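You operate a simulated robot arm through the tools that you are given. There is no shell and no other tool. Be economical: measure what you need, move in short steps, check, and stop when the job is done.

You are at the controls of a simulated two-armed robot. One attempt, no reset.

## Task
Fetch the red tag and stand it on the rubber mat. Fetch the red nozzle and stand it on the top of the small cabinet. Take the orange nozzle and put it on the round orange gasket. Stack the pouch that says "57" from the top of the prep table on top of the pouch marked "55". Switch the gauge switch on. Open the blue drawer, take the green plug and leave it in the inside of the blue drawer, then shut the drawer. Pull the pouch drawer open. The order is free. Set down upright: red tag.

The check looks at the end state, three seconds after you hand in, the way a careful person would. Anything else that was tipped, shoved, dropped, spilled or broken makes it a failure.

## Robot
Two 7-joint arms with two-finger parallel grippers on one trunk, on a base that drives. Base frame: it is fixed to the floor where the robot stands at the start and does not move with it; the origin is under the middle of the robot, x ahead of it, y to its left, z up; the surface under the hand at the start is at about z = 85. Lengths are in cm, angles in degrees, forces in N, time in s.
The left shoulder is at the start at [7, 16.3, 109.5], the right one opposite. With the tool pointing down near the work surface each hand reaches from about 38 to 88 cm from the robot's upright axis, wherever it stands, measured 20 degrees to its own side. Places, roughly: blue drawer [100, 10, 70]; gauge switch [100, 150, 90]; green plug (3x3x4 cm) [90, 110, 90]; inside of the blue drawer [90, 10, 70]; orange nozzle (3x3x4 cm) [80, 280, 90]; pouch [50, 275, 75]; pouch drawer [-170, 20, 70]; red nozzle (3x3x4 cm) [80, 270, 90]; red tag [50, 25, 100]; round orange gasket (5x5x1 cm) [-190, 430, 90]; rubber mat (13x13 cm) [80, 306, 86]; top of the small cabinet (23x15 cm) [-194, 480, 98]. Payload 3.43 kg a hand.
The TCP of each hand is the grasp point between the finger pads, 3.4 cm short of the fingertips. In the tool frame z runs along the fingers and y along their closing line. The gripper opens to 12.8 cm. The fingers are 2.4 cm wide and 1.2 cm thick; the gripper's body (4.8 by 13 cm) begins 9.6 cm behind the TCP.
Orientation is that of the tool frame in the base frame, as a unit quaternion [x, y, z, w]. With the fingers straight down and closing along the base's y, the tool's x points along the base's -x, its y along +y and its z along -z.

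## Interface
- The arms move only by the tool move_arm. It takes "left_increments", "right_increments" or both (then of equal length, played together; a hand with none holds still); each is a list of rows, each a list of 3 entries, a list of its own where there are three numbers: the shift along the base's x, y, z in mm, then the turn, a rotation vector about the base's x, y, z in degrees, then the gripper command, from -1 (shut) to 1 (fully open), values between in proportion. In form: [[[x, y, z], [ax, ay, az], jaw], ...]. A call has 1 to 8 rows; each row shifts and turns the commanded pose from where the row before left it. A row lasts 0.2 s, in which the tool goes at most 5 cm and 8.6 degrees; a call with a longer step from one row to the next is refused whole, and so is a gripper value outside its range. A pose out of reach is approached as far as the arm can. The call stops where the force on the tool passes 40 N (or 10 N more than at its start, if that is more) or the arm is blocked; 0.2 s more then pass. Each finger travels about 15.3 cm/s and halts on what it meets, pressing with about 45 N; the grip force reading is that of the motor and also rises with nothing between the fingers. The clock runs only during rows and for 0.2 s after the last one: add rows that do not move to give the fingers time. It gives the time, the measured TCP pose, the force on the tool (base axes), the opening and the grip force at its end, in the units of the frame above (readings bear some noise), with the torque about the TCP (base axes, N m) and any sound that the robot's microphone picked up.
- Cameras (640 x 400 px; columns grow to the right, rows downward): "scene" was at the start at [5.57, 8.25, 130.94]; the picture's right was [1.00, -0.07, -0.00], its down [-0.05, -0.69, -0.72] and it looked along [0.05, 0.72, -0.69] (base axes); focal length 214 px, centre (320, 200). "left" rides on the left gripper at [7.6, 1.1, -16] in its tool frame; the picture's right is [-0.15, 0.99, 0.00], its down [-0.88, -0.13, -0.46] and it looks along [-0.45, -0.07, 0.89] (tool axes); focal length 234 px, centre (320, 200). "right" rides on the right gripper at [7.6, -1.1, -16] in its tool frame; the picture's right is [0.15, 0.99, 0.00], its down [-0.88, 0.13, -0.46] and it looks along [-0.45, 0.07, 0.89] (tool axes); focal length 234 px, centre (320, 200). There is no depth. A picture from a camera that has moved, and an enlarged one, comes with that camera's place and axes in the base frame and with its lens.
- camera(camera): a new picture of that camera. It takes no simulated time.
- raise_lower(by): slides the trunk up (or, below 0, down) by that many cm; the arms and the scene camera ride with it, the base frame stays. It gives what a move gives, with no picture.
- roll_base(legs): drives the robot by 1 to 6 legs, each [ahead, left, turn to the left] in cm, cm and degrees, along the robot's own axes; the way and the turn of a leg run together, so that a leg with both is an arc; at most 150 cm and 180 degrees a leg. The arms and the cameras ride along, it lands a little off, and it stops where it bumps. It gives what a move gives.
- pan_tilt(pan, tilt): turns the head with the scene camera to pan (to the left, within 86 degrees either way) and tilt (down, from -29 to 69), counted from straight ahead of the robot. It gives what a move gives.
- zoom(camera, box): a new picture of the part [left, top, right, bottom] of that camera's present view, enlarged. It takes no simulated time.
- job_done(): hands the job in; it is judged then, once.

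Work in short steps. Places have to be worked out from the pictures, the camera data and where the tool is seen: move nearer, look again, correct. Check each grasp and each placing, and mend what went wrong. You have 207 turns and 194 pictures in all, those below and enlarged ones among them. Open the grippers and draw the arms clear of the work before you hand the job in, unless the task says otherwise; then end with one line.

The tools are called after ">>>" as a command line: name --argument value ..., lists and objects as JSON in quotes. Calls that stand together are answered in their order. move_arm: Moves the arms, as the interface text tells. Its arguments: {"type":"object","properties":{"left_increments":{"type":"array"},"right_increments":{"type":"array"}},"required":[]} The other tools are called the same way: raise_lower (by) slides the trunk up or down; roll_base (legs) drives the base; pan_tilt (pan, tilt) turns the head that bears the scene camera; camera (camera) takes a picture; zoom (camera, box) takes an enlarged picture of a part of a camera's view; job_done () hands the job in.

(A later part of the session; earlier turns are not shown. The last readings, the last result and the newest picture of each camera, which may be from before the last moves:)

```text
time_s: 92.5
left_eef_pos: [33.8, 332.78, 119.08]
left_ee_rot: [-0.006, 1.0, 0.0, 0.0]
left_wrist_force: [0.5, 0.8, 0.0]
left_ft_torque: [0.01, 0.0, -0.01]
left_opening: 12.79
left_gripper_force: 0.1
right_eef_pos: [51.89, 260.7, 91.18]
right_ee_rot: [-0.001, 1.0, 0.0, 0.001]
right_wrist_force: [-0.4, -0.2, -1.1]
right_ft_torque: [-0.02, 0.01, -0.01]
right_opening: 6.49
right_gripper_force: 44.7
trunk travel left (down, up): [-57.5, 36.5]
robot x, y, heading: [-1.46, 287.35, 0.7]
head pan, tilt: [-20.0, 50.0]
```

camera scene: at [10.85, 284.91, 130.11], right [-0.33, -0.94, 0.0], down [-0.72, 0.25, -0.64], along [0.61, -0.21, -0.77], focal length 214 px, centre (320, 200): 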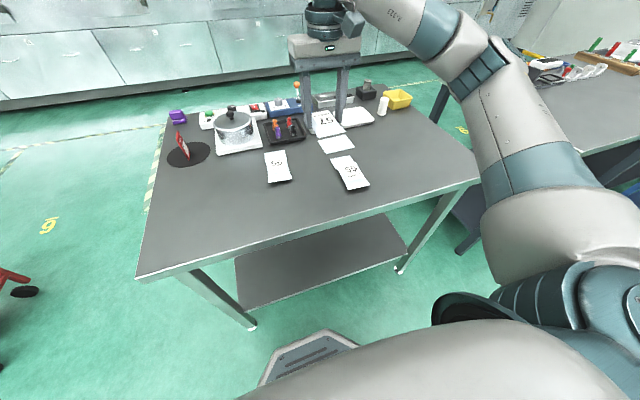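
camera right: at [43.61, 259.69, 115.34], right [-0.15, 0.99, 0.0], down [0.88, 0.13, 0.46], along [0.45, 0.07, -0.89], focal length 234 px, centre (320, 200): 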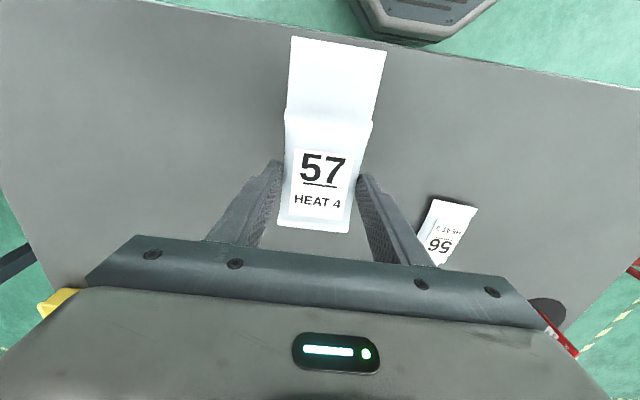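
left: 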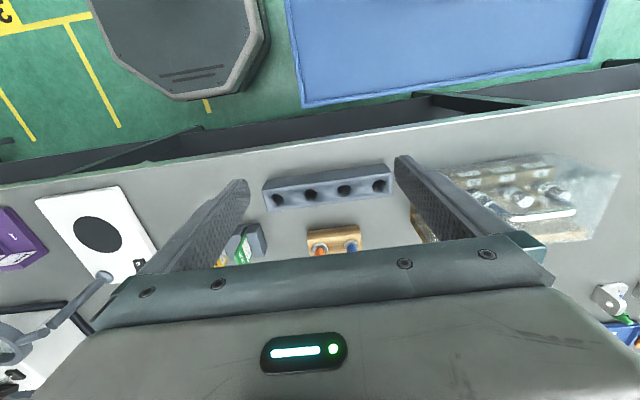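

Still no contact; I continue.

>>> move_arm --right_increments '[[[0, 0, -3], [0, 0, 0], -1], [[0, 0, 0], [0, 0, 0], -1]]'

>>> move_arm --right_increments '[[[0, 0, -3], [0, 0, 0], -1], [[0, 0, 0], [0, 0, 0], -1]]'

>>> zoom --camera "scene" --box '[320, 140, 390, 195]'

```text
time_s: 93.1
left_eef_pos: [33.54, 332.89, 119.1]
left_ee_rot: [-0.006, 1.0, 0.0, 0.001]
left_wrist_force: [0.2, 0.7, -0.1]
left_ft_torque: [0.05, 0.0, -0.01]
left_opening: 12.82
left_gripper_force: 0.1
right_eef_pos: [51.78, 260.75, 91.25]
right_ee_rot: [0.0, 1.0, 0.0, 0.003]
right_wrist_force: [8.0, -5.0, 26.2]
right_ft_torque: [-0.23, 0.74, 0.19]
right_opening: 6.5
right_gripper_force: 45.5
trunk travel left (down, up): [-57.5, 36.5]
robot x, y, heading: [-1.48, 287.22, 0.8]
head pan, tilt: [-20.0, 50.0]
```

```text
time_s: 93.7
left_eef_pos: [33.5, 332.91, 119.13]
left_ee_rot: [-0.006, 1.0, 0.0, 0.001]
left_wrist_force: [0.3, 0.5, -0.6]
left_ft_torque: [0.01, -0.01, 0.0]
left_opening: 12.8
left_gripper_force: 0.0
right_eef_pos: [51.75, 260.73, 90.86]
right_ee_rot: [-0.001, 1.0, 0.0, 0.002]
right_wrist_force: [8.0, -5.8, 34.4]
right_ft_torque: [-0.24, -0.3, 0.04]
right_opening: 6.54
right_gripper_force: 45.3
trunk travel left (down, up): [-57.5, 36.5]
robot x, y, heading: [-1.67, 287.16, 0.6]
head pan, tilt: [-20.0, 50.0]
```

```text
7.27 times, centred on (355, 168) of scene
camera zoom: at [10.64, 284.99, 130.15], right [-0.33, -0.94, 0.0], down [-0.72, 0.25, -0.64], along [0.61, -0.21, -0.76], focal length 1560 px, centre (66, 436)
```

zoom: 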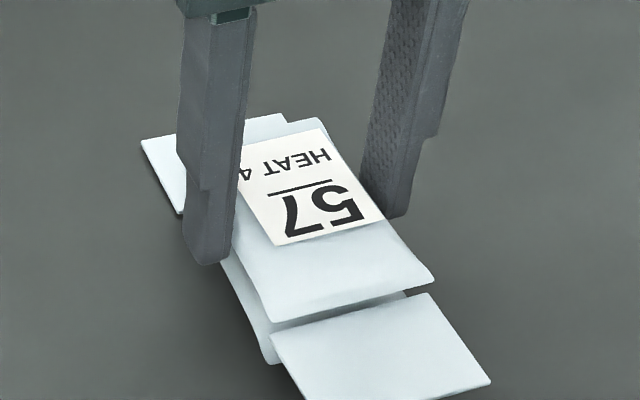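

Contact (thickness ≈2.1 cm). I relieve the pressure and open slowly.

>>> move_arm --right_increments '[[[0, 0, 4], [0, 0, 0], -1], [[0, 0, 0], [0, 0, 0], -1]]'

>>> move_arm --right_increments '[[[0, 0, 0], [0, 0, 0], 0.05], [[0, 0, 0], [0, 0, 0], 0.12], [[0, 0, 0], [0, 0, 0], 0.3], [[0, 0, 0], [0, 0, 0], 0.4], [[0, 0, 10], [0, 0, 0], 0.4], [[0, 0, 40], [0, 0, 0], 0.4], [[0, 0, 40], [0, 0, 0], 0.4], [[0, 0, 40], [0, 0, 0], 0.4]]'

>>> camera --camera "right"

>>> zoom --camera "scene" --box '[290, 110, 430, 210]'

```text
time_s: 94.3
left_eef_pos: [33.72, 332.74, 119.1]
left_ee_rot: [-0.006, 1.0, 0.0, 0.0]
left_wrist_force: [-0.9, -0.7, 0.4]
left_ft_torque: [0.02, -0.03, -0.01]
left_opening: 12.82
left_gripper_force: 0.0
right_eef_pos: [51.66, 260.76, 91.02]
right_ee_rot: [0.0, 1.0, 0.0, -0.001]
right_wrist_force: [-0.3, -2.3, 5.8]
right_ft_torque: [-0.06, -0.32, -0.06]
right_opening: 6.5
right_gripper_force: 45.0
trunk travel left (down, up): [-57.5, 36.5]
robot x, y, heading: [-1.35, 287.63, 0.7]
head pan, tilt: [-20.0, 50.0]
```

```text
time_s: 96.1
left_eef_pos: [33.72, 332.87, 119.13]
left_ee_rot: [-0.006, 1.0, 0.0, 0.0]
left_wrist_force: [-0.5, -0.2, -0.8]
left_ft_torque: [-0.02, -0.02, 0.05]
left_opening: 12.77
left_gripper_force: 0.2
right_eef_pos: [51.8, 261.08, 104.25]
right_ee_rot: [0.0, 1.0, -0.001, 0.001]
right_wrist_force: [-0.1, -0.1, 0.3]
right_ft_torque: [-0.02, 0.02, 0.03]
right_opening: 8.97
right_gripper_force: 0.1
trunk travel left (down, up): [-57.5, 36.5]
robot x, y, heading: [-1.42, 287.03, 0.8]
head pan, tilt: [-20.0, 50.0]
```

```text
136 pictures are left
camera right: at [44.25, 259.78, 120.15], right [-0.15, 0.99, 0.0], down [0.88, 0.13, 0.46], along [0.45, 0.07, -0.89], focal length 234 px, centre (320, 200)
```

right: 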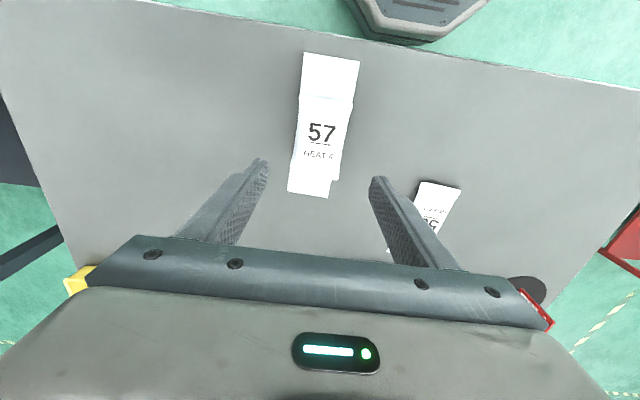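

```text
4.00 times, centred on (360, 160) of scene
camera zoom: at [10.78, 284.98, 130.1], right [-0.33, -0.94, 0.0], down [-0.72, 0.25, -0.64], along [0.61, -0.21, -0.77], focal length 858 px, centre (160, 360)
```

zoom: 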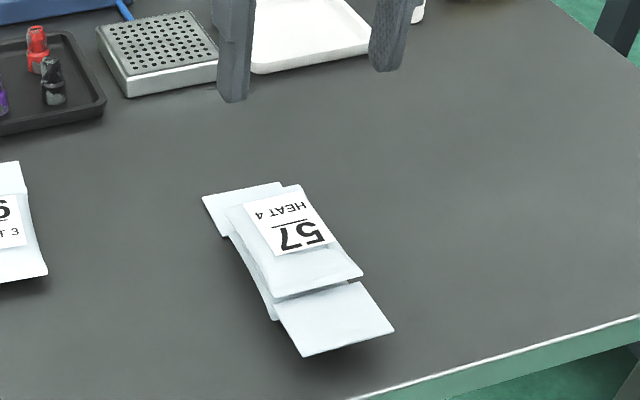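

57 rests on 55. Next the nozzles in the black tray (orange ≈(82.3,278), red ≈(82.4,272.4)). I position for the red one with the right hand.

>>> move_arm --right_increments '[[[0, 0, 40], [0, 0, 0], 0], [[0, 0, 30], [0, 0, 0], 0]]'

>>> roll_base --legs '[[8, 7, -0.7]]'

>>> pan_tilt --pan -10 --tilt 42

>>> zoom --camera "scene" --box '[290, 120, 390, 200]'

>>> camera --camera "right"

```text
time_s: 96.7
left_eef_pos: [33.52, 332.85, 119.14]
left_ee_rot: [-0.006, 1.0, -0.001, 0.001]
left_wrist_force: [-1.1, -0.5, -0.5]
left_ft_torque: [0.04, 0.03, 0.0]
left_opening: 12.78
left_gripper_force: 0.1
right_eef_pos: [51.55, 260.89, 111.09]
right_ee_rot: [-0.001, 1.0, 0.0, 0.001]
right_wrist_force: [-0.3, -0.3, -0.3]
right_ft_torque: [0.0, -0.02, -0.02]
right_opening: 6.42
right_gripper_force: 0.0
trunk travel left (down, up): [-57.5, 36.5]
robot x, y, heading: [-1.33, 287.6, 0.6]
head pan, tilt: [-20.0, 50.0]
```

```text
time_s: 97.9
left_eef_pos: [42.08, 339.44, 119.16]
left_ee_rot: [0.0, 1.0, 0.0, 0.0]
left_wrist_force: [0.2, -0.3, -0.4]
left_ft_torque: [-0.02, 0.01, -0.02]
left_opening: 12.79
left_gripper_force: 0.1
right_eef_pos: [59.2, 267.11, 110.91]
right_ee_rot: [0.006, 1.0, 0.001, 0.002]
right_wrist_force: [0.1, -0.2, -0.1]
right_ft_torque: [0.03, 0.05, 0.0]
right_opening: 6.4
right_gripper_force: 0.0
trunk travel left (down, up): [-57.5, 36.5]
robot x, y, heading: [6.45, 294.55, -0.1]
head pan, tilt: [-20.0, 50.0]
```

```text
time_s: 98.6
left_eef_pos: [42.13, 339.47, 119.08]
left_ee_rot: [0.0, 1.0, 0.0, 0.0]
left_wrist_force: [0.4, -1.3, -0.3]
left_ft_torque: [0.01, 0.04, -0.01]
left_opening: 12.8
left_gripper_force: 0.1
right_eef_pos: [59.23, 267.16, 110.89]
right_ee_rot: [0.005, 1.0, 0.0, 0.001]
right_wrist_force: [0.6, 0.2, 0.1]
right_ft_torque: [-0.03, -0.02, 0.03]
right_opening: 6.41
right_gripper_force: 0.1
trunk travel left (down, up): [-57.5, 36.5]
robot x, y, heading: [6.25, 294.06, 0.1]
head pan, tilt: [-10.0, 42.0]
```

```text
5.00 times, centred on (340, 160) of scene
camera zoom: at [19.71, 293.0, 131.22], right [-0.17, -0.98, 0.0], down [-0.66, 0.12, -0.74], along [0.73, -0.13, -0.67], focal length 1072 px, centre (220, 400)
```

zoom: 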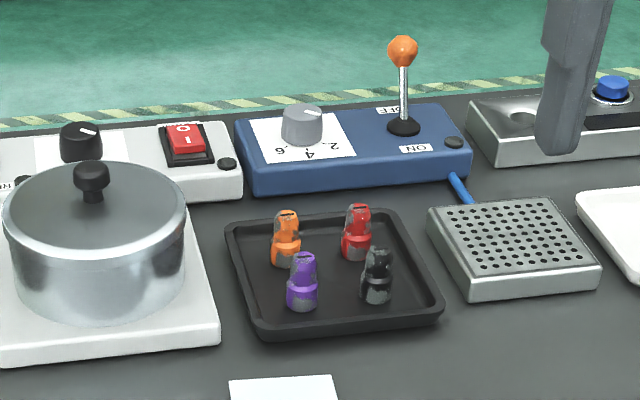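

```text
133 pictures are left
camera right: at [51.56, 266.17, 126.89], right [-0.14, 0.99, 0.0], down [0.88, 0.12, 0.46], along [0.45, 0.06, -0.89], focal length 234 px, centre (320, 200)
```

right: 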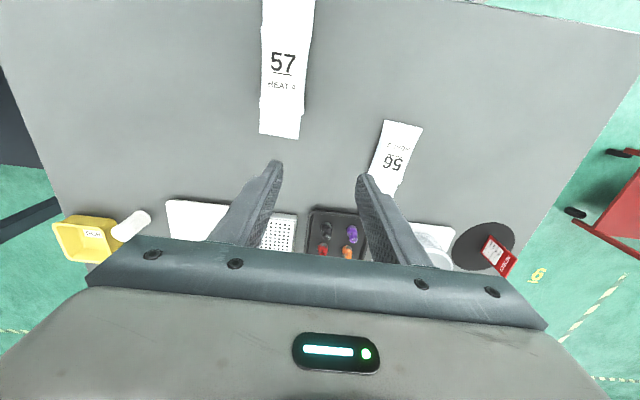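

Nozzles sit on a grid: x≈78/83.1, y≈271.4 (black, red)/276.8 (purple, orange). I move the right hand above the red one.

>>> move_arm --right_increments '[[[40, 7, 0], [0, 0, 0], -0.2], [[40, 7, 0], [0, 0, 0], -0.36], [[40, 7, 0], [0, 0, 0], -0.36], [[40, 7, -10], [0, 0, 0], -0.36], [[40, 8, -20], [0, 0, 0], -0.36], [[40, 8, -20], [0, 0, 0], -0.36], [[0, 0, -40], [0, 0, 0], -0.36], [[0, 0, 0], [0, 0, 0], -0.36]]'

>>> camera --camera "right"

>>> zoom --camera "scene" --box '[290, 110, 390, 190]'

```text
time_s: 100.4
left_eef_pos: [42.16, 339.51, 119.16]
left_ee_rot: [-0.001, 1.0, 0.0, 0.0]
left_wrist_force: [-0.9, -0.1, -1.0]
left_ft_torque: [-0.01, -0.01, -0.01]
left_opening: 12.81
left_gripper_force: 0.0
right_eef_pos: [83.43, 271.49, 102.03]
right_ee_rot: [0.005, 1.0, 0.0, 0.001]
right_wrist_force: [-0.1, 0.9, 0.6]
right_ft_torque: [-0.02, -0.04, -0.03]
right_opening: 4.1
right_gripper_force: 0.0
trunk travel left (down, up): [-57.5, 36.5]
robot x, y, heading: [6.11, 294.59, -0.3]
head pan, tilt: [-10.0, 42.0]
```

```text
132 pictures are left
camera right: at [75.68, 270.48, 118.02], right [-0.14, 0.99, 0.0], down [0.88, 0.12, 0.46], along [0.45, 0.06, -0.89], focal length 234 px, centre (320, 200)
```

right: 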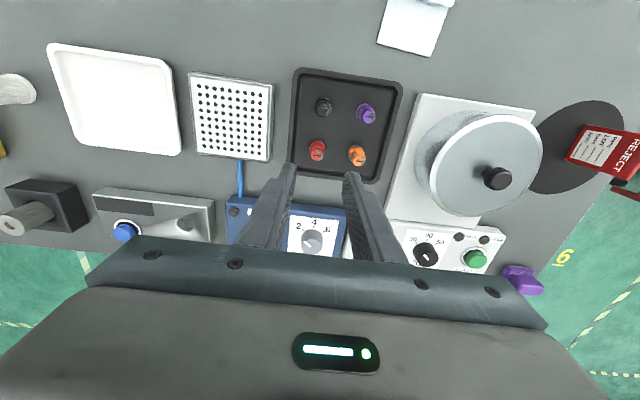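

```text
5.00 times, centred on (340, 150) of scene
camera zoom: at [19.67, 293.08, 131.24], right [-0.17, -0.98, 0.0], down [-0.66, 0.12, -0.74], along [0.73, -0.13, -0.67], focal length 1072 px, centre (220, 450)
```

zoom: 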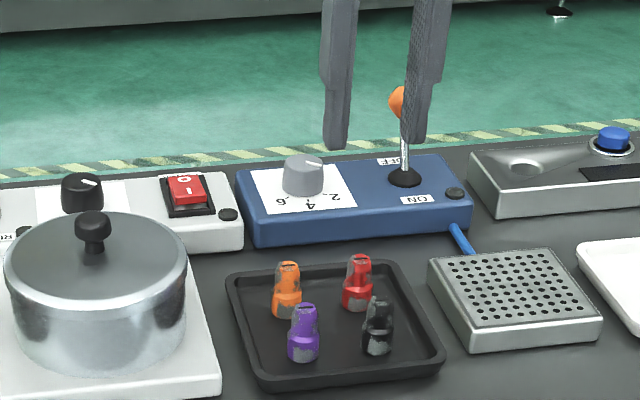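

Red measured at ≈(83.8, 271.2). I descend to TCP z≈90.3.

>>> move_arm --right_increments '[[[3, -2, -40], [0, 0, 0], -0.36], [[0, 0, -40], [0, 0, 0], -0.36], [[0, 0, -27], [0, 0, 0], -0.36], [[0, 0, -10], [0, 0, 0], -0.36], [[0, 0, 0], [0, 0, 0], -0.36]]'

>>> camera --camera "right"

>>> zoom --camera "scene" --box '[320, 130, 380, 180]'

```text
time_s: 101.6
left_eef_pos: [42.24, 339.51, 119.15]
left_ee_rot: [0.0, 1.0, 0.0, -0.001]
left_wrist_force: [0.2, -0.5, -0.3]
left_ft_torque: [-0.04, 0.0, 0.01]
left_opening: 12.79
left_gripper_force: 0.1
right_eef_pos: [83.54, 271.39, 90.11]
right_ee_rot: [0.006, 1.0, 0.0, 0.0]
right_wrist_force: [-0.3, -0.2, -0.3]
right_ft_torque: [-0.05, -0.01, -0.02]
right_opening: 4.11
right_gripper_force: 0.2
trunk travel left (down, up): [-57.5, 36.5]
robot x, y, heading: [6.24, 294.01, 0.0]
head pan, tilt: [-10.0, 42.0]
```

```text
130 pictures are left
camera right: at [75.85, 270.26, 106.1], right [-0.14, 0.99, 0.0], down [0.88, 0.12, 0.46], along [0.45, 0.06, -0.89], focal length 234 px, centre (320, 200)
```

right: 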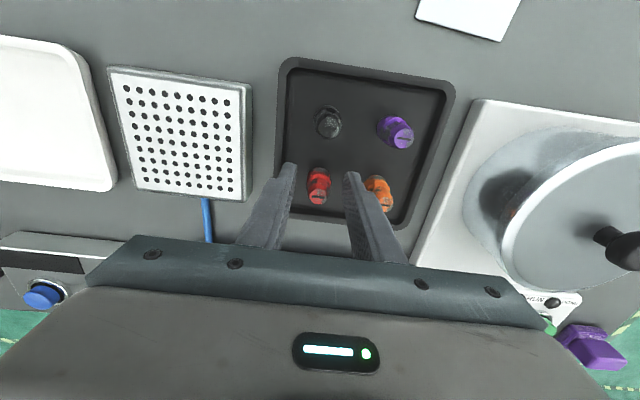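

```text
8.00 times, centred on (350, 155) of scene
camera zoom: at [19.69, 293.0, 131.23], right [-0.17, -0.98, 0.0], down [-0.66, 0.12, -0.74], along [0.73, -0.13, -0.67], focal length 1716 px, centre (80, 560)
```

zoom: 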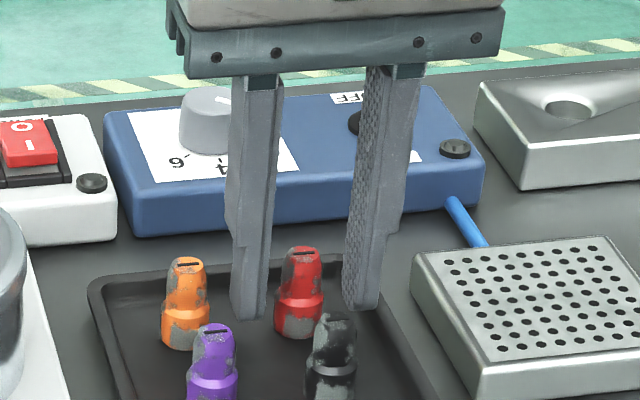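

Red nozzle is between the fingers, well clear of the others. I close and lift.

>>> move_arm --right_increments '[[[-2, 0, 0], [0, 0, 0], -0.5], [[0, 0, 0], [0, 0, 0], -0.7], [[0, 0, 0], [0, 0, 0], -1], [[0, 0, 0], [0, 0, 0], -1]]'

>>> move_arm --right_increments '[[[0, 0, 20], [0, 0, 0], -1], [[0, 0, 40], [0, 0, 0], -1], [[0, 0, 40], [0, 0, 0], -1], [[0, 0, 40], [0, 0, 0], -1], [[0, 0, 0], [0, 0, 0], -1]]'

>>> zoom --camera "scene" --box '[300, 90, 400, 180]'

```text
time_s: 102.6
left_eef_pos: [42.1, 339.47, 119.13]
left_ee_rot: [0.0, 1.0, -0.001, 0.0]
left_wrist_force: [0.5, 0.3, 0.7]
left_ft_torque: [0.02, -0.01, -0.01]
left_opening: 12.81
left_gripper_force: 0.0
right_eef_pos: [83.27, 271.35, 90.23]
right_ee_rot: [0.005, 1.0, 0.001, 0.002]
right_wrist_force: [-0.4, -0.5, -0.4]
right_ft_torque: [-0.02, -0.03, 0.03]
right_opening: 1.83
right_gripper_force: 44.7
trunk travel left (down, up): [-57.5, 36.5]
robot x, y, heading: [6.79, 294.45, -0.3]
head pan, tilt: [-10.0, 42.0]
```

```text
time_s: 103.8
left_eef_pos: [42.2, 339.42, 119.26]
left_ee_rot: [0.0, 1.0, 0.0, -0.001]
left_wrist_force: [-0.1, -0.3, -0.5]
left_ft_torque: [0.02, 0.02, 0.03]
left_opening: 12.81
left_gripper_force: 0.0
right_eef_pos: [83.38, 271.28, 104.27]
right_ee_rot: [0.006, 1.0, -0.001, -0.001]
right_wrist_force: [0.2, -0.3, -0.5]
right_ft_torque: [0.01, 0.0, 0.02]
right_opening: 1.8
right_gripper_force: 45.1
trunk travel left (down, up): [-57.5, 36.5]
robot x, y, heading: [6.17, 294.22, 0.0]
head pan, tilt: [-10.0, 42.0]
```

```text
4.44 times, centred on (350, 135) of scene
camera zoom: at [19.78, 292.94, 131.22], right [-0.17, -0.98, 0.0], down [-0.66, 0.12, -0.74], along [0.73, -0.13, -0.67], focal length 953 px, centre (187, 489)
```

zoom: 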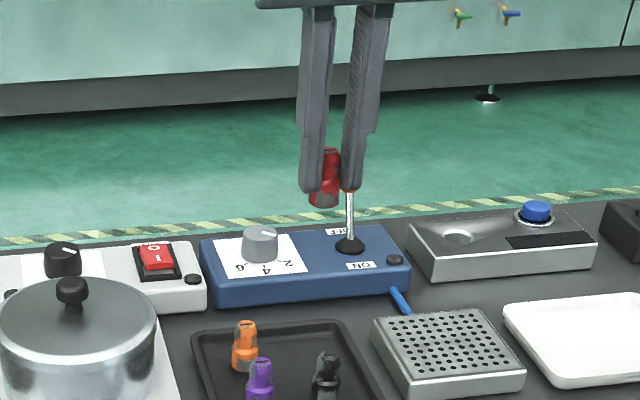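

Red nozzle is held. I pull the right hand back and shift the base right for the left hand to take the orange nozzle.

>>> move_arm --right_increments '[[[-20, 0, 40], [0, 0, 0], -1], [[-40, 0, 20], [0, 0, 0], -1], [[-45, 0, 0], [0, 0, 0], -1], [[-45, 0, 0], [0, 0, 0], -1], [[-45, 0, 0], [0, 0, 0], -1], [[-45, 0, 0], [0, 0, 0], -1]]'

>>> roll_base --legs '[[0, -37, 0]]'

>>> move_arm --left_increments '[[[45, -20, 0], [0, 0, 0], 0.2], [[45, -20, 0], [0, 0, 0], 0], [[45, -20, 0], [0, 0, 0], -0.2], [[45, -20, -10], [0, 0, 0], -0.36], [[45, -20, -10], [0, 0, 0], -0.36], [[45, -20, -10], [0, 0, 0], -0.36], [[45, -20, -10], [0, 0, 0], -0.36], [[35, -20, -20], [0, 0, 0], -0.36]]'

>>> camera --camera "left"

```text
time_s: 105.2
left_eef_pos: [41.96, 339.46, 119.23]
left_ee_rot: [0.0, 1.0, 0.0, 0.002]
left_wrist_force: [-0.4, 0.4, -1.0]
left_ft_torque: [-0.02, -0.05, 0.03]
left_opening: 12.82
left_gripper_force: 0.1
right_eef_pos: [59.07, 271.31, 110.35]
right_ee_rot: [0.005, 1.0, 0.0, 0.002]
right_wrist_force: [0.2, -0.6, 0.2]
right_ft_torque: [0.0, -0.05, -0.02]
right_opening: 1.82
right_gripper_force: 45.0
trunk travel left (down, up): [-57.5, 36.5]
robot x, y, heading: [6.32, 294.58, -0.2]
head pan, tilt: [-10.0, 42.0]
```

```text
time_s: 107.5
left_eef_pos: [42.07, 303.2, 119.14]
left_ee_rot: [-0.001, 1.0, 0.0, -0.001]
left_wrist_force: [0.0, -0.8, 0.3]
left_ft_torque: [-0.02, 0.01, 0.01]
left_opening: 12.79
left_gripper_force: 0.1
right_eef_pos: [59.27, 235.12, 110.32]
right_ee_rot: [0.005, 1.0, 0.0, 0.0]
right_wrist_force: [-0.4, 0.9, -0.2]
right_ft_torque: [0.02, -0.01, 0.0]
right_opening: 1.81
right_gripper_force: 44.1
trunk travel left (down, up): [-57.5, 36.5]
robot x, y, heading: [6.4, 258.15, -0.0]
head pan, tilt: [-10.0, 42.0]
```

```text
refused: row 4 steps farther than a row can; nothing moved
```

```text
127 pictures are left
camera left: at [34.44, 304.27, 135.18], right [0.15, 0.99, 0.0], down [0.88, -0.13, 0.46], along [0.45, -0.07, -0.89], focal length 234 px, centre (320, 200)
```

left: 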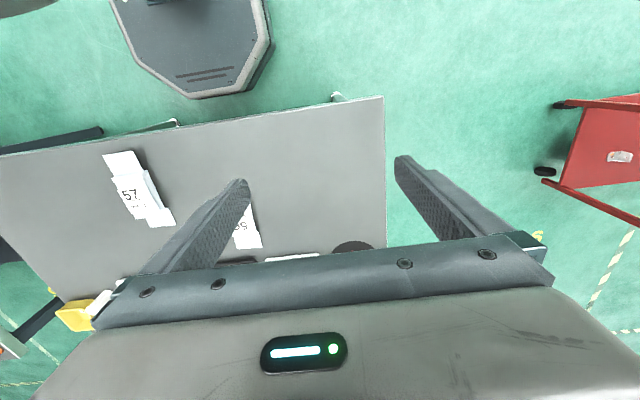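

>>> move_arm --left_increments '[[[39, -28, 0], [0, 0, 0], 0.2], [[39, -28, 0], [0, 0, 0], 0], [[39, -28, 0], [0, 0, 0], -0.2], [[39, -28, 0], [0, 0, 0], -0.36], [[39, -28, 0], [0, 0, 0], -0.36], [[39, -28, -10], [0, 0, 0], -0.36], [[39, -28, -10], [0, 0, 0], -0.36], [[39, -28, -10], [0, 0, 0], -0.36]]'

>>> move_arm --left_increments '[[[34, -14, -25], [0, 0, 0], -0.36], [[34, -14, -25], [0, 0, 0], -0.36], [[33, -14, -25], [0, 0, 0], -0.36], [[0, 0, -45], [0, 0, 0], -0.36], [[0, 0, -15], [0, 0, 0], -0.36], [[0, 0, 0], [0, 0, 0], -0.36]]'

>>> camera --camera "left"

>>> camera --camera "scene"

```text
time_s: 109.3
left_eef_pos: [70.7, 283.16, 116.64]
left_ee_rot: [-0.002, 1.0, 0.0, 0.0]
left_wrist_force: [0.0, 0.2, 0.4]
left_ft_torque: [0.03, 0.0, -0.01]
left_opening: 4.11
left_gripper_force: 0.0
left hand out of reach, approached as far as the arm can: row 8
right_eef_pos: [59.26, 235.2, 110.26]
right_ee_rot: [0.005, 1.0, -0.001, 0.001]
right_wrist_force: [0.1, 0.5, -0.9]
right_ft_torque: [0.0, -0.03, -0.03]
right_opening: 1.83
right_gripper_force: 44.6
trunk travel left (down, up): [-57.5, 36.5]
robot x, y, heading: [6.34, 258.53, 0.3]
head pan, tilt: [-10.0, 42.0]
```

```text
time_s: 110.7
left_eef_pos: [74.01, 283.02, 103.25]
left_ee_rot: [0.0, 1.0, 0.0, 0.0]
left_wrist_force: [0.2, -0.3, -0.9]
left_ft_torque: [0.0, 0.02, -0.01]
left_opening: 4.09
left_gripper_force: 0.1
left hand out of reach, approached as far as the arm can: row 1, 2, 3
right_eef_pos: [59.36, 235.21, 110.21]
right_ee_rot: [0.005, 1.0, 0.0, 0.001]
right_wrist_force: [0.6, -0.2, -0.2]
right_ft_torque: [-0.01, 0.01, 0.01]
right_opening: 1.82
right_gripper_force: 45.0
trunk travel left (down, up): [-57.5, 36.5]
robot x, y, heading: [6.32, 258.43, -0.1]
head pan, tilt: [-10.0, 42.0]
```

```text
126 pictures are left
camera left: at [66.37, 284.07, 119.26], right [0.15, 0.99, 0.0], down [0.88, -0.13, 0.46], along [0.45, -0.07, -0.89], focal length 234 px, centre (320, 200)
```

left: 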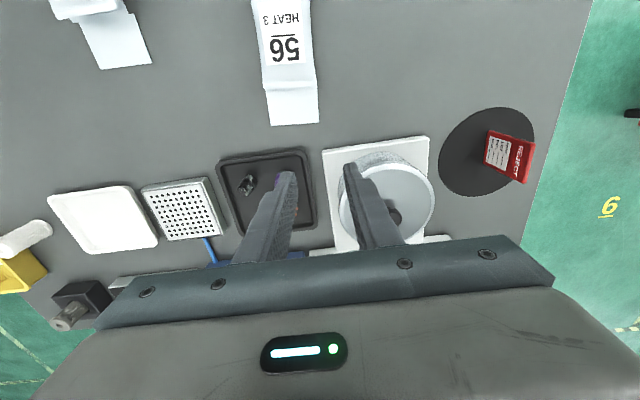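

```text
125 pictures are left
camera scene: at [19.78, 256.77, 131.22], right [-0.17, -0.98, 0.0], down [-0.66, 0.12, -0.74], along [0.73, -0.13, -0.67], focal length 214 px, centre (320, 200)
```

scene: 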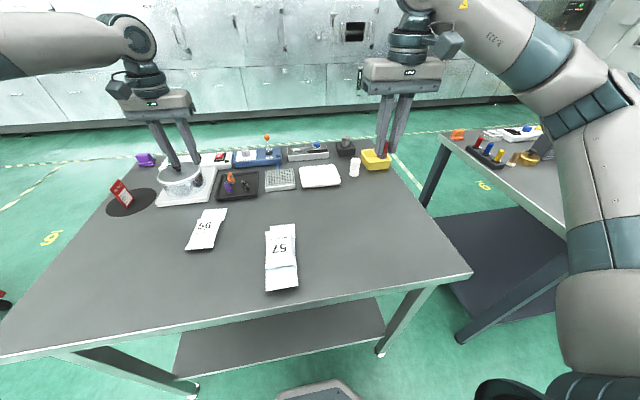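

The left hand stopped short. I continue along x at this lower height toward the orange nozzle.

>>> move_arm --left_increments '[[[0, -40, 0], [0, 0, 0], -0.36], [[20, -24, 0], [0, 0, 0], -0.36], [[25, 0, 0], [0, 0, 0], -0.36], [[25, 0, 0], [0, 0, 0], -0.36], [[24, 0, 0], [0, 0, 0], -0.36], [[0, 0, 0], [0, 0, 0], -0.36]]'

>>> camera --camera "left"

>>> zoom --camera "scene" --box '[170, 120, 290, 220]'

```text
time_s: 112.1
left_eef_pos: [75.74, 283.22, 102.6]
left_ee_rot: [0.0, 1.0, -0.001, 0.001]
left_wrist_force: [-0.4, 0.2, 0.3]
left_ft_torque: [0.03, 0.01, 0.03]
left_opening: 4.11
left_gripper_force: 0.1
left hand out of reach, approached as far as the arm can: row 1, 2, 3, 4, 5
right_eef_pos: [59.3, 235.09, 110.3]
right_ee_rot: [0.007, 1.0, 0.0, 0.001]
right_wrist_force: [0.9, 0.0, 0.0]
right_ft_torque: [0.01, -0.02, -0.03]
right_opening: 1.8
right_gripper_force: 45.2
trunk travel left (down, up): [-57.5, 36.5]
robot x, y, heading: [6.6, 258.22, 0.0]
head pan, tilt: [-10.0, 42.0]
```

```text
124 pictures are left
camera left: at [67.96, 284.35, 118.57], right [0.15, 0.99, 0.0], down [0.88, -0.13, 0.46], along [0.45, -0.07, -0.89], focal length 234 px, centre (320, 200)
```

left: 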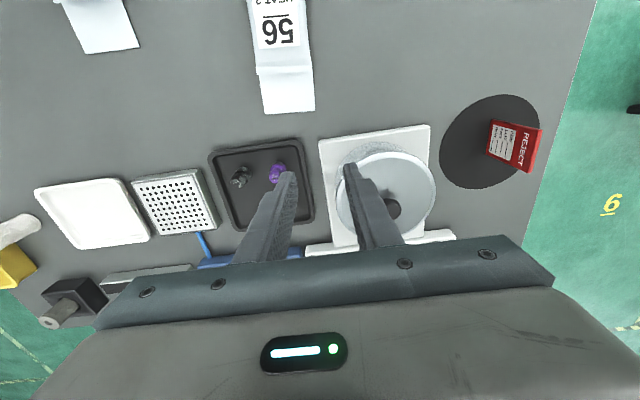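

```text
4.00 times, centred on (230, 170) of scene
camera zoom: at [19.7, 256.72, 131.23], right [-0.17, -0.98, 0.0], down [-0.66, 0.12, -0.74], along [0.73, -0.13, -0.67], focal length 858 px, centre (680, 320)
```

zoom: 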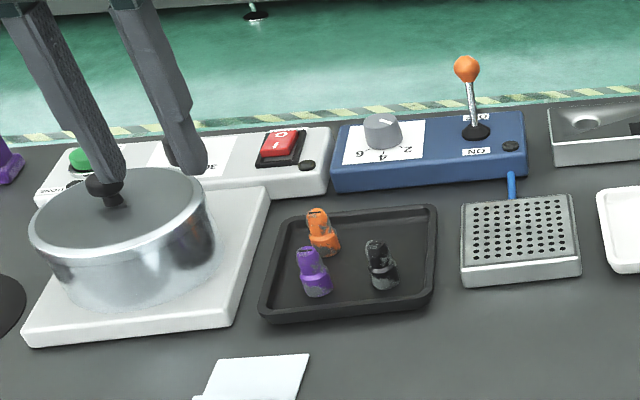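

The commanded pose persists beyond reach. I bring the command back, raise the trunk 12 cm (better reach geometry) and shift the base 10 cm right.

>>> move_arm --left_increments '[[[-40, 25, 0], [0, 0, 0], -0.36], [[-40, 25, 0], [0, 0, 0], -0.36], [[-40, 20, 0], [0, 0, 0], -0.36], [[-40, 0, 0], [0, 0, 0], -0.36], [[-30, 0, 0], [0, 0, 0], -0.36], [[0, 0, 0], [0, 0, 0], -0.36]]'

>>> raise_lower --by 12

>>> roll_base --legs '[[1, -10, 0]]'

```text
time_s: 113.5
left_eef_pos: [56.63, 290.18, 102.57]
left_ee_rot: [0.0, 1.0, 0.001, 0.0]
left_wrist_force: [0.0, 0.2, 0.0]
left_ft_torque: [0.02, 0.03, 0.04]
left_opening: 4.09
left_gripper_force: 0.2
right_eef_pos: [59.21, 234.94, 110.22]
right_ee_rot: [0.006, 1.0, 0.0, 0.001]
right_wrist_force: [1.1, -1.2, 0.3]
right_ft_torque: [-0.03, 0.0, -0.02]
right_opening: 1.8
right_gripper_force: 44.6
trunk travel left (down, up): [-57.5, 36.5]
robot x, y, heading: [6.32, 258.17, -0.3]
head pan, tilt: [-10.0, 42.0]
```

```text
time_s: 115.0
left_eef_pos: [56.59, 290.23, 114.63]
left_ee_rot: [0.0, 1.0, 0.0, -0.001]
left_wrist_force: [0.5, 0.0, -0.2]
left_ft_torque: [0.03, 0.03, 0.02]
left_opening: 4.1
left_gripper_force: 0.0
right_eef_pos: [59.29, 235.28, 122.18]
right_ee_rot: [0.006, 1.0, 0.0, 0.0]
right_wrist_force: [0.0, -0.3, -1.1]
right_ft_torque: [-0.03, 0.05, -0.02]
right_opening: 1.79
right_gripper_force: 45.3
trunk travel left (down, up): [-69.5, 24.5]
robot x, y, heading: [6.51, 258.16, -0.1]
head pan, tilt: [-10.0, 42.0]
```

```text
time_s: 116.2
left_eef_pos: [57.71, 280.41, 114.66]
left_ee_rot: [0.001, 1.0, 0.0, 0.0]
left_wrist_force: [0.0, -0.1, 0.0]
left_ft_torque: [0.04, 0.0, -0.01]
left_opening: 4.08
left_gripper_force: 0.1
right_eef_pos: [60.19, 225.25, 122.27]
right_ee_rot: [0.005, 1.0, 0.0, 0.001]
right_wrist_force: [0.5, -1.0, -0.1]
right_ft_torque: [0.01, 0.03, 0.04]
right_opening: 1.83
right_gripper_force: 45.2
trunk travel left (down, up): [-69.5, 24.5]
robot x, y, heading: [7.59, 248.11, -0.0]
head pan, tilt: [-10.0, 42.0]
```

Commands evidently restart from the actual pose. I approach the orange nozzle again, stepping in x.

>>> move_arm --left_increments '[[[30, -10, -20], [0, 0, 0], -0.36], [[30, -10, -20], [0, 0, 0], -0.36], [[40, -10, -20], [0, 0, 0], -0.36], [[40, -8, -20], [0, 0, 0], -0.36], [[40, 0, -20], [0, 0, 0], -0.36], [[40, 0, 0], [0, 0, 0], -0.36], [[37, 0, 0], [0, 0, 0], -0.36], [[0, 0, 0], [0, 0, 0], -0.36]]'

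>>> camera --camera "left"

```text
time_s: 118.0
left_eef_pos: [79.4, 278.49, 105.35]
left_ee_rot: [0.001, 1.0, -0.001, 0.0]
left_wrist_force: [-0.3, 0.4, 0.1]
left_ft_torque: [-0.01, -0.01, 0.02]
left_opening: 4.12
left_gripper_force: 0.0
left hand out of reach, approached as far as the arm can: row 6, 7
right_eef_pos: [60.22, 225.23, 122.24]
right_ee_rot: [0.006, 1.0, 0.0, 0.001]
right_wrist_force: [0.1, -0.1, -0.3]
right_ft_torque: [0.02, -0.02, 0.01]
right_opening: 1.82
right_gripper_force: 44.7
trunk travel left (down, up): [-69.5, 24.5]
robot x, y, heading: [7.38, 248.21, -0.2]
head pan, tilt: [-10.0, 42.0]
```

```text
122 pictures are left
camera left: at [71.67, 279.63, 121.43], right [0.15, 0.99, 0.0], down [0.88, -0.13, 0.46], along [0.45, -0.07, -0.89], focal length 234 px, centre (320, 200)
```

left: 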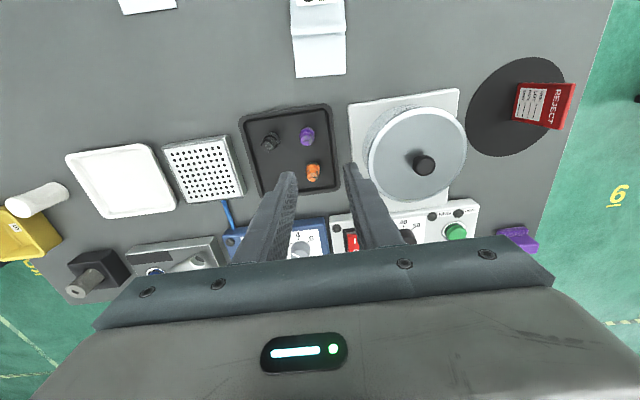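

Orange confirmed at ≈(83.7, 276.6). I go lower where reach is greater, then extend.

>>> move_arm --left_increments '[[[0, -10, -30], [0, 0, 0], -0.36], [[5, -8, -30], [0, 0, 0], -0.36], [[10, 0, -15], [0, 0, 0], -0.36], [[10, 0, -5], [0, 0, 0], -0.36], [[10, 0, 0], [0, 0, 0], -0.36], [[6, 0, 0], [0, 0, 0], -0.36], [[0, 0, 0], [0, 0, 0], -0.36]]'

>>> camera --camera "left"

```text
time_s: 119.6
left_eef_pos: [78.1, 279.59, 99.44]
left_ee_rot: [0.0, 1.0, -0.002, 0.0]
left_wrist_force: [-0.6, 0.4, 0.4]
left_ft_torque: [0.02, 0.0, 0.04]
left_opening: 4.09
left_gripper_force: 0.1
left hand out of reach, approached as far as the arm can: row 1, 2, 3, 4, 5, 6
right_eef_pos: [60.16, 225.24, 122.3]
right_ee_rot: [0.005, 1.0, 0.0, 0.001]
right_wrist_force: [0.7, -0.3, 0.6]
right_ft_torque: [0.0, -0.01, 0.01]
right_opening: 1.8
right_gripper_force: 44.8
trunk travel left (down, up): [-69.5, 24.5]
robot x, y, heading: [7.43, 248.36, 0.1]
head pan, tilt: [-10.0, 42.0]
```

```text
121 pictures are left
camera left: at [70.45, 280.75, 115.51], right [0.15, 0.99, 0.0], down [0.88, -0.13, 0.46], along [0.45, -0.07, -0.89], focal length 234 px, centre (320, 200)
```

left: 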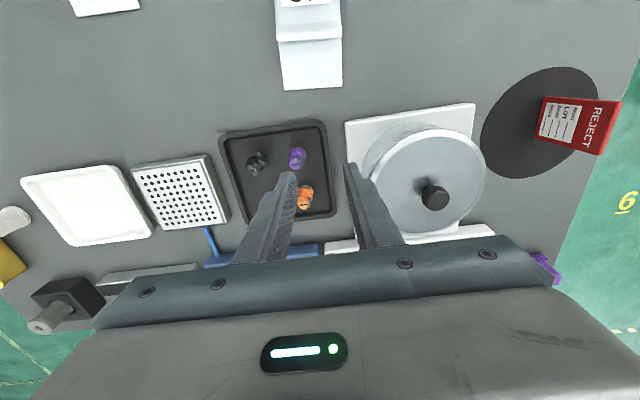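

Left arm is in an awkward posture. I retract it closer to the body, then re-extend to see if it takes a better configuration.

>>> move_arm --left_increments '[[[-20, 0, 30], [0, 0, 0], -0.36], [[-45, 0, 0], [0, 0, 0], -0.36], [[-45, 0, 0], [0, 0, 0], -0.36], [[-45, 0, 0], [0, 0, 0], -0.36], [[-45, 0, 0], [0, 0, 0], -0.36], [[-45, 0, 0], [0, 0, 0], -0.36], [[0, 0, 0], [0, 0, 0], -0.36]]'

>>> raise_lower --by -12

>>> pan_tilt --pan 30 --tilt 25

>>> camera --camera "scene"

```text
time_s: 121.2
left_eef_pos: [53.72, 279.82, 102.46]
left_ee_rot: [0.0, 1.0, 0.0, 0.0]
left_wrist_force: [0.8, -0.4, 0.2]
left_ft_torque: [0.0, 0.04, -0.01]
left_opening: 4.11
left_gripper_force: 0.1
right_eef_pos: [60.24, 225.16, 122.17]
right_ee_rot: [0.005, 1.0, 0.0, 0.0]
right_wrist_force: [0.7, 0.1, 0.2]
right_ft_torque: [-0.01, -0.01, 0.03]
right_opening: 1.79
right_gripper_force: 44.9
trunk travel left (down, up): [-69.5, 24.5]
robot x, y, heading: [7.43, 248.38, 0.4]
head pan, tilt: [-10.0, 42.0]
```

```text
time_s: 122.7
left_eef_pos: [53.84, 279.79, 90.55]
left_ee_rot: [0.0, 1.0, 0.0, 0.001]
left_wrist_force: [1.2, 0.3, -0.5]
left_ft_torque: [-0.04, -0.02, -0.03]
left_opening: 4.11
left_gripper_force: 0.0
right_eef_pos: [60.13, 225.21, 110.41]
right_ee_rot: [0.006, 1.0, -0.001, 0.001]
right_wrist_force: [0.1, 0.2, -1.2]
right_ft_torque: [0.0, 0.03, -0.03]
right_opening: 1.79
right_gripper_force: 45.1
trunk travel left (down, up): [-57.5, 36.5]
robot x, y, heading: [7.51, 248.41, -0.1]
head pan, tilt: [-10.0, 42.0]
```

```text
time_s: 123.7
left_eef_pos: [53.67, 279.75, 90.53]
left_ee_rot: [0.0, 1.0, 0.0, -0.001]
left_wrist_force: [0.0, -0.3, -0.5]
left_ft_torque: [0.02, -0.06, 0.02]
left_opening: 4.04
left_gripper_force: 0.0
right_eef_pos: [60.35, 225.13, 110.3]
right_ee_rot: [0.005, 1.0, 0.0, 0.001]
right_wrist_force: [-0.5, 0.3, -0.2]
right_ft_torque: [0.03, -0.01, 0.06]
right_opening: 1.98
right_gripper_force: 44.8
trunk travel left (down, up): [-57.5, 36.5]
robot x, y, heading: [7.29, 248.52, 0.1]
head pan, tilt: [30.0, 25.0]
```

```text
120 pictures are left
camera scene: at [20.44, 252.91, 133.85], right [0.5, -0.87, 0.0], down [-0.37, -0.21, -0.91], along [0.79, 0.45, -0.42], focal length 214 px, centre (320, 200)
```

scene: 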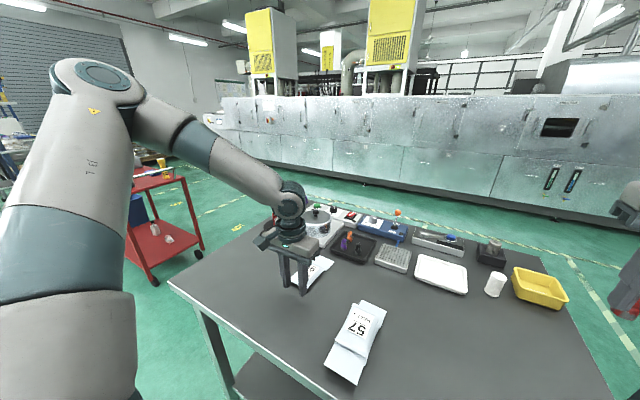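

The lowered trunk put the hand just in front of pouch 56; nothing touched. I raise the hand and extend again.

>>> move_arm --left_increments '[[[0, 0, 40], [0, 0, 0], -0.36], [[0, 0, 45], [0, 0, 0], -0.36], [[40, -7, 20], [0, 0, 0], -0.36], [[40, -7, 0], [0, 0, 0], -0.36], [[40, -6, 0], [0, 0, 0], -0.36], [[40, -5, 0], [0, 0, 0], -0.36], [[40, -5, 0], [0, 0, 0], -0.36], [[40, 0, 0], [0, 0, 0], -0.36]]'

>>> move_arm --left_increments '[[[30, 0, 0], [0, 0, 0], -0.36], [[30, 0, 0], [0, 0, 0], -0.36], [[0, 0, 0], [0, 0, 0], -0.36]]'

>>> camera --camera "scene"

```text
time_s: 125.5
left_eef_pos: [77.93, 276.96, 100.8]
left_ee_rot: [0.001, 1.0, 0.0, 0.0]
left_wrist_force: [0.7, -0.4, -0.7]
left_ft_torque: [-0.03, 0.01, -0.01]
left_opening: 4.1
left_gripper_force: 0.1
right_eef_pos: [60.44, 225.37, 110.14]
right_ee_rot: [0.005, 1.0, 0.0, 0.0]
right_wrist_force: [1.2, 0.9, -0.8]
right_ft_torque: [0.03, 0.04, 0.0]
right_opening: 1.95
right_gripper_force: 45.0
trunk travel left (down, up): [-57.5, 36.5]
robot x, y, heading: [7.28, 248.58, -0.2]
head pan, tilt: [30.0, 25.0]
```

```text
time_s: 126.3
left_eef_pos: [79.64, 277.87, 100.89]
left_ee_rot: [-0.001, 1.0, 0.0, 0.001]
left_wrist_force: [-0.3, 0.7, -0.2]
left_ft_torque: [-0.03, 0.0, -0.02]
left_opening: 4.09
left_gripper_force: 0.1
left hand out of reach, approached as far as the arm can: row 1, 2
right_eef_pos: [60.24, 225.25, 110.26]
right_ee_rot: [0.005, 1.0, -0.001, 0.001]
right_wrist_force: [0.6, 0.3, -0.3]
right_ft_torque: [-0.03, 0.01, 0.0]
right_opening: 1.96
right_gripper_force: 45.0
trunk travel left (down, up): [-57.5, 36.5]
robot x, y, heading: [7.57, 248.29, 0.0]
head pan, tilt: [30.0, 25.0]
```

```text
119 pictures are left
camera scene: at [20.47, 252.9, 133.85], right [0.5, -0.87, 0.0], down [-0.37, -0.21, -0.91], along [0.79, 0.45, -0.42], focal length 214 px, centre (320, 200)
```

scene: 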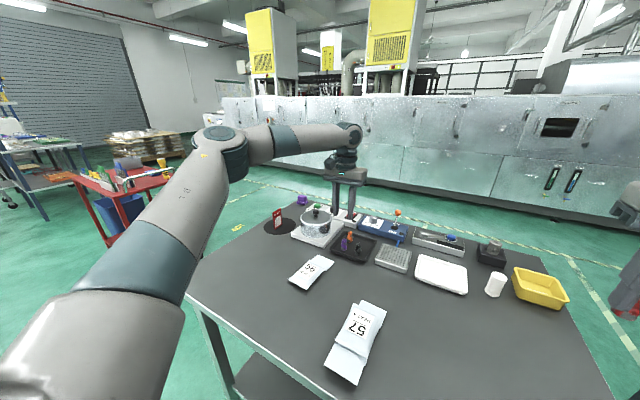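

Only ~4 cm short. I tilt the left hand 16° (fingers outward), which brings the wrist nearer, then extend.

>>> move_arm --left_increments '[[[0, -4, 0], [0, -8, 0], -0.36], [[0, -4, 0], [0, -8, 0], -0.36], [[15, -2, 0], [0, 0, 0], -0.36], [[15, -2, 0], [0, 0, 0], -0.36], [[0, 0, 0], [0, 0, 0], -0.36]]'

>>> camera --camera "left"

```text
time_s: 127.5
left_eef_pos: [82.65, 276.8, 100.86]
left_ee_rot: [0.001, 0.99, 0.0, 0.14]
left_wrist_force: [0.6, 0.3, 0.3]
left_ft_torque: [-0.03, -0.03, -0.01]
left_opening: 4.08
left_gripper_force: 0.1
right_eef_pos: [60.19, 225.22, 110.23]
right_ee_rot: [0.005, 1.0, 0.0, 0.001]
right_wrist_force: [-0.2, 0.7, -0.1]
right_ft_torque: [-0.01, 0.02, 0.01]
right_opening: 1.93
right_gripper_force: 44.9
trunk travel left (down, up): [-57.5, 36.5]
robot x, y, heading: [7.33, 248.33, -0.1]
head pan, tilt: [30.0, 25.0]
```

```text
118 pictures are left
camera left: at [70.81, 277.9, 114.23], right [0.14, 0.99, 0.04], down [0.72, -0.13, 0.68], along [0.68, -0.07, -0.73], focal length 234 px, centre (320, 200)
```

left: 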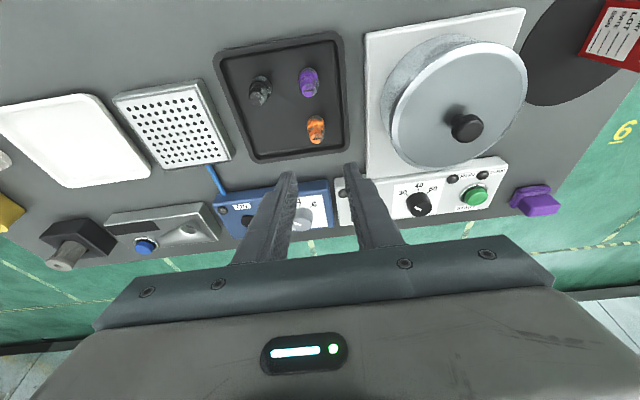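

Reach is fine now. I descend to the orange nozzle at ≈(83.7, 276.6).

>>> move_arm --left_increments '[[[4, -2, -40], [0, 0, 0], -0.36], [[0, 0, -40], [0, 0, 0], -0.36], [[0, 0, -22], [0, 0, 0], -0.36], [[0, 0, 0], [0, 0, 0], -0.36]]'

>>> camera --camera "left"

>>> zoom --camera "scene" --box '[310, 200, 420, 280]'

```text
time_s: 128.5
left_eef_pos: [82.84, 276.53, 90.62]
left_ee_rot: [0.0, 0.99, 0.0, 0.14]
left_wrist_force: [-0.3, 0.1, 0.2]
left_ft_torque: [0.0, -0.02, -0.01]
left_opening: 4.08
left_gripper_force: 0.1
right_eef_pos: [60.14, 225.21, 110.32]
right_ee_rot: [0.005, 1.0, 0.0, 0.001]
right_wrist_force: [-0.1, 0.7, 0.2]
right_ft_torque: [-0.03, -0.03, -0.02]
right_opening: 1.93
right_gripper_force: 45.4
trunk travel left (down, up): [-57.5, 36.5]
robot x, y, heading: [7.29, 248.04, -0.1]
head pan, tilt: [30.0, 25.0]
```

```text
117 pictures are left
camera left: at [70.96, 277.57, 104.0], right [0.14, 0.99, 0.04], down [0.72, -0.13, 0.68], along [0.68, -0.07, -0.73], focal length 234 px, centre (320, 200)
```

left: 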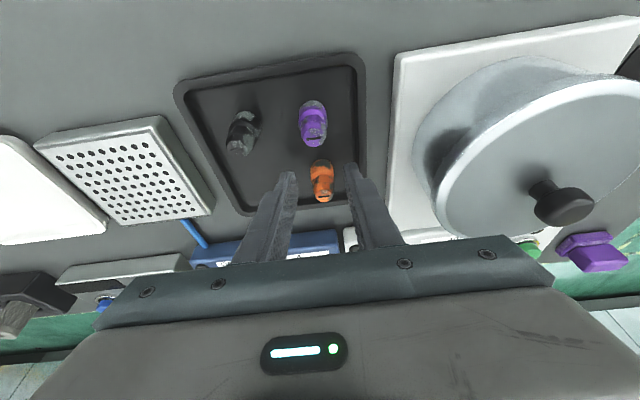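

```text
5.00 times, centred on (365, 240) of scene
camera zoom: at [20.43, 252.91, 133.86], right [0.5, -0.87, 0.0], down [-0.37, -0.21, -0.91], along [0.79, 0.45, -0.42], focal length 1072 px, centre (95, 0)
```

zoom: 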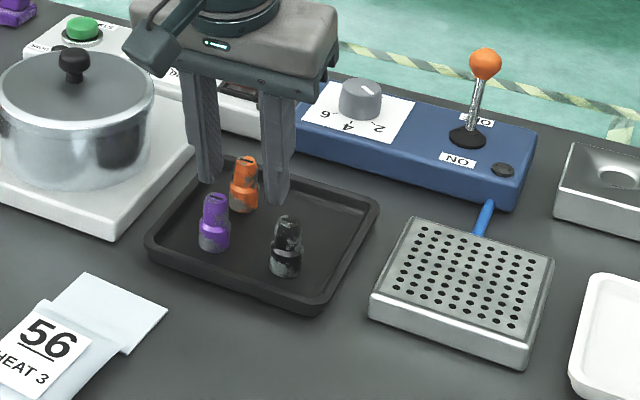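

Orange is between the fingers. I close and lift.

>>> move_arm --left_increments '[[[0, 0, 0], [0, 0, 0], -0.5], [[0, 0, 0], [0, 0, 0], -0.7], [[0, 0, 0], [0, 0, 0], -1], [[0, 0, 0], [0, 0, 0], -1]]'

>>> move_arm --left_increments '[[[0, 0, 20], [0, 0, 0], -1], [[0, 0, 40], [0, 0, 0], -1], [[0, 0, 40], [0, 0, 0], -1], [[-20, 0, 40], [0, 0, 0], -1], [[-40, 0, 20], [0, 8, 0], -1], [[-40, 0, 0], [0, 8, 0], -1], [[-45, 0, 0], [0, 0, 0], -1], [[-45, 0, 0], [0, 0, 0], -1]]'

>>> camera --camera "scene"

```text
time_s: 129.5
left_eef_pos: [82.77, 276.53, 90.68]
left_ee_rot: [0.0, 0.99, 0.0, 0.139]
left_wrist_force: [-0.1, -0.2, 0.0]
left_ft_torque: [0.04, -0.02, 0.01]
left_opening: 1.46
left_gripper_force: 45.0
right_eef_pos: [60.13, 225.23, 110.27]
right_ee_rot: [0.005, 1.0, -0.001, 0.001]
right_wrist_force: [-0.2, 0.1, 0.6]
right_ft_torque: [0.02, 0.02, -0.01]
right_opening: 1.95
right_gripper_force: 45.0
trunk travel left (down, up): [-57.5, 36.5]
robot x, y, heading: [7.44, 248.35, -0.3]
head pan, tilt: [30.0, 25.0]
```

```text
time_s: 131.3
left_eef_pos: [63.84, 276.38, 106.68]
left_ee_rot: [0.0, 1.0, 0.001, 0.001]
left_wrist_force: [0.7, -0.3, -1.6]
left_ft_torque: [0.0, -0.03, 0.0]
left_opening: 1.32
left_gripper_force: 45.2
right_eef_pos: [60.15, 225.21, 110.28]
right_ee_rot: [0.005, 1.0, -0.001, 0.001]
right_wrist_force: [0.1, 0.0, 0.4]
right_ft_torque: [-0.01, -0.03, -0.02]
right_opening: 1.98
right_gripper_force: 45.3
trunk travel left (down, up): [-57.5, 36.5]
robot x, y, heading: [7.32, 248.38, -0.0]
head pan, tilt: [30.0, 25.0]
```

```text
115 pictures are left
camera scene: at [20.29, 252.91, 133.87], right [0.5, -0.87, 0.0], down [-0.37, -0.21, -0.91], along [0.79, 0.45, -0.42], focal length 214 px, centre (320, 200)
```

scene: 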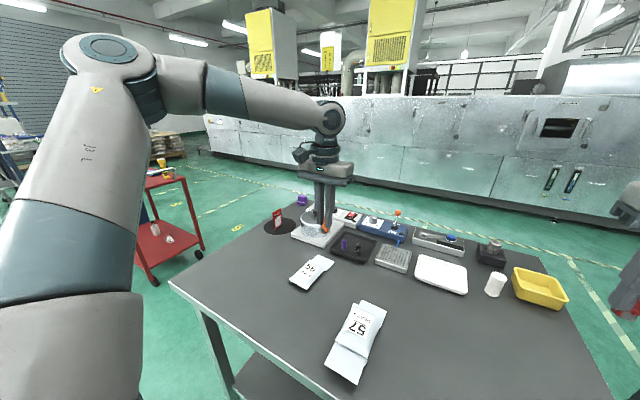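

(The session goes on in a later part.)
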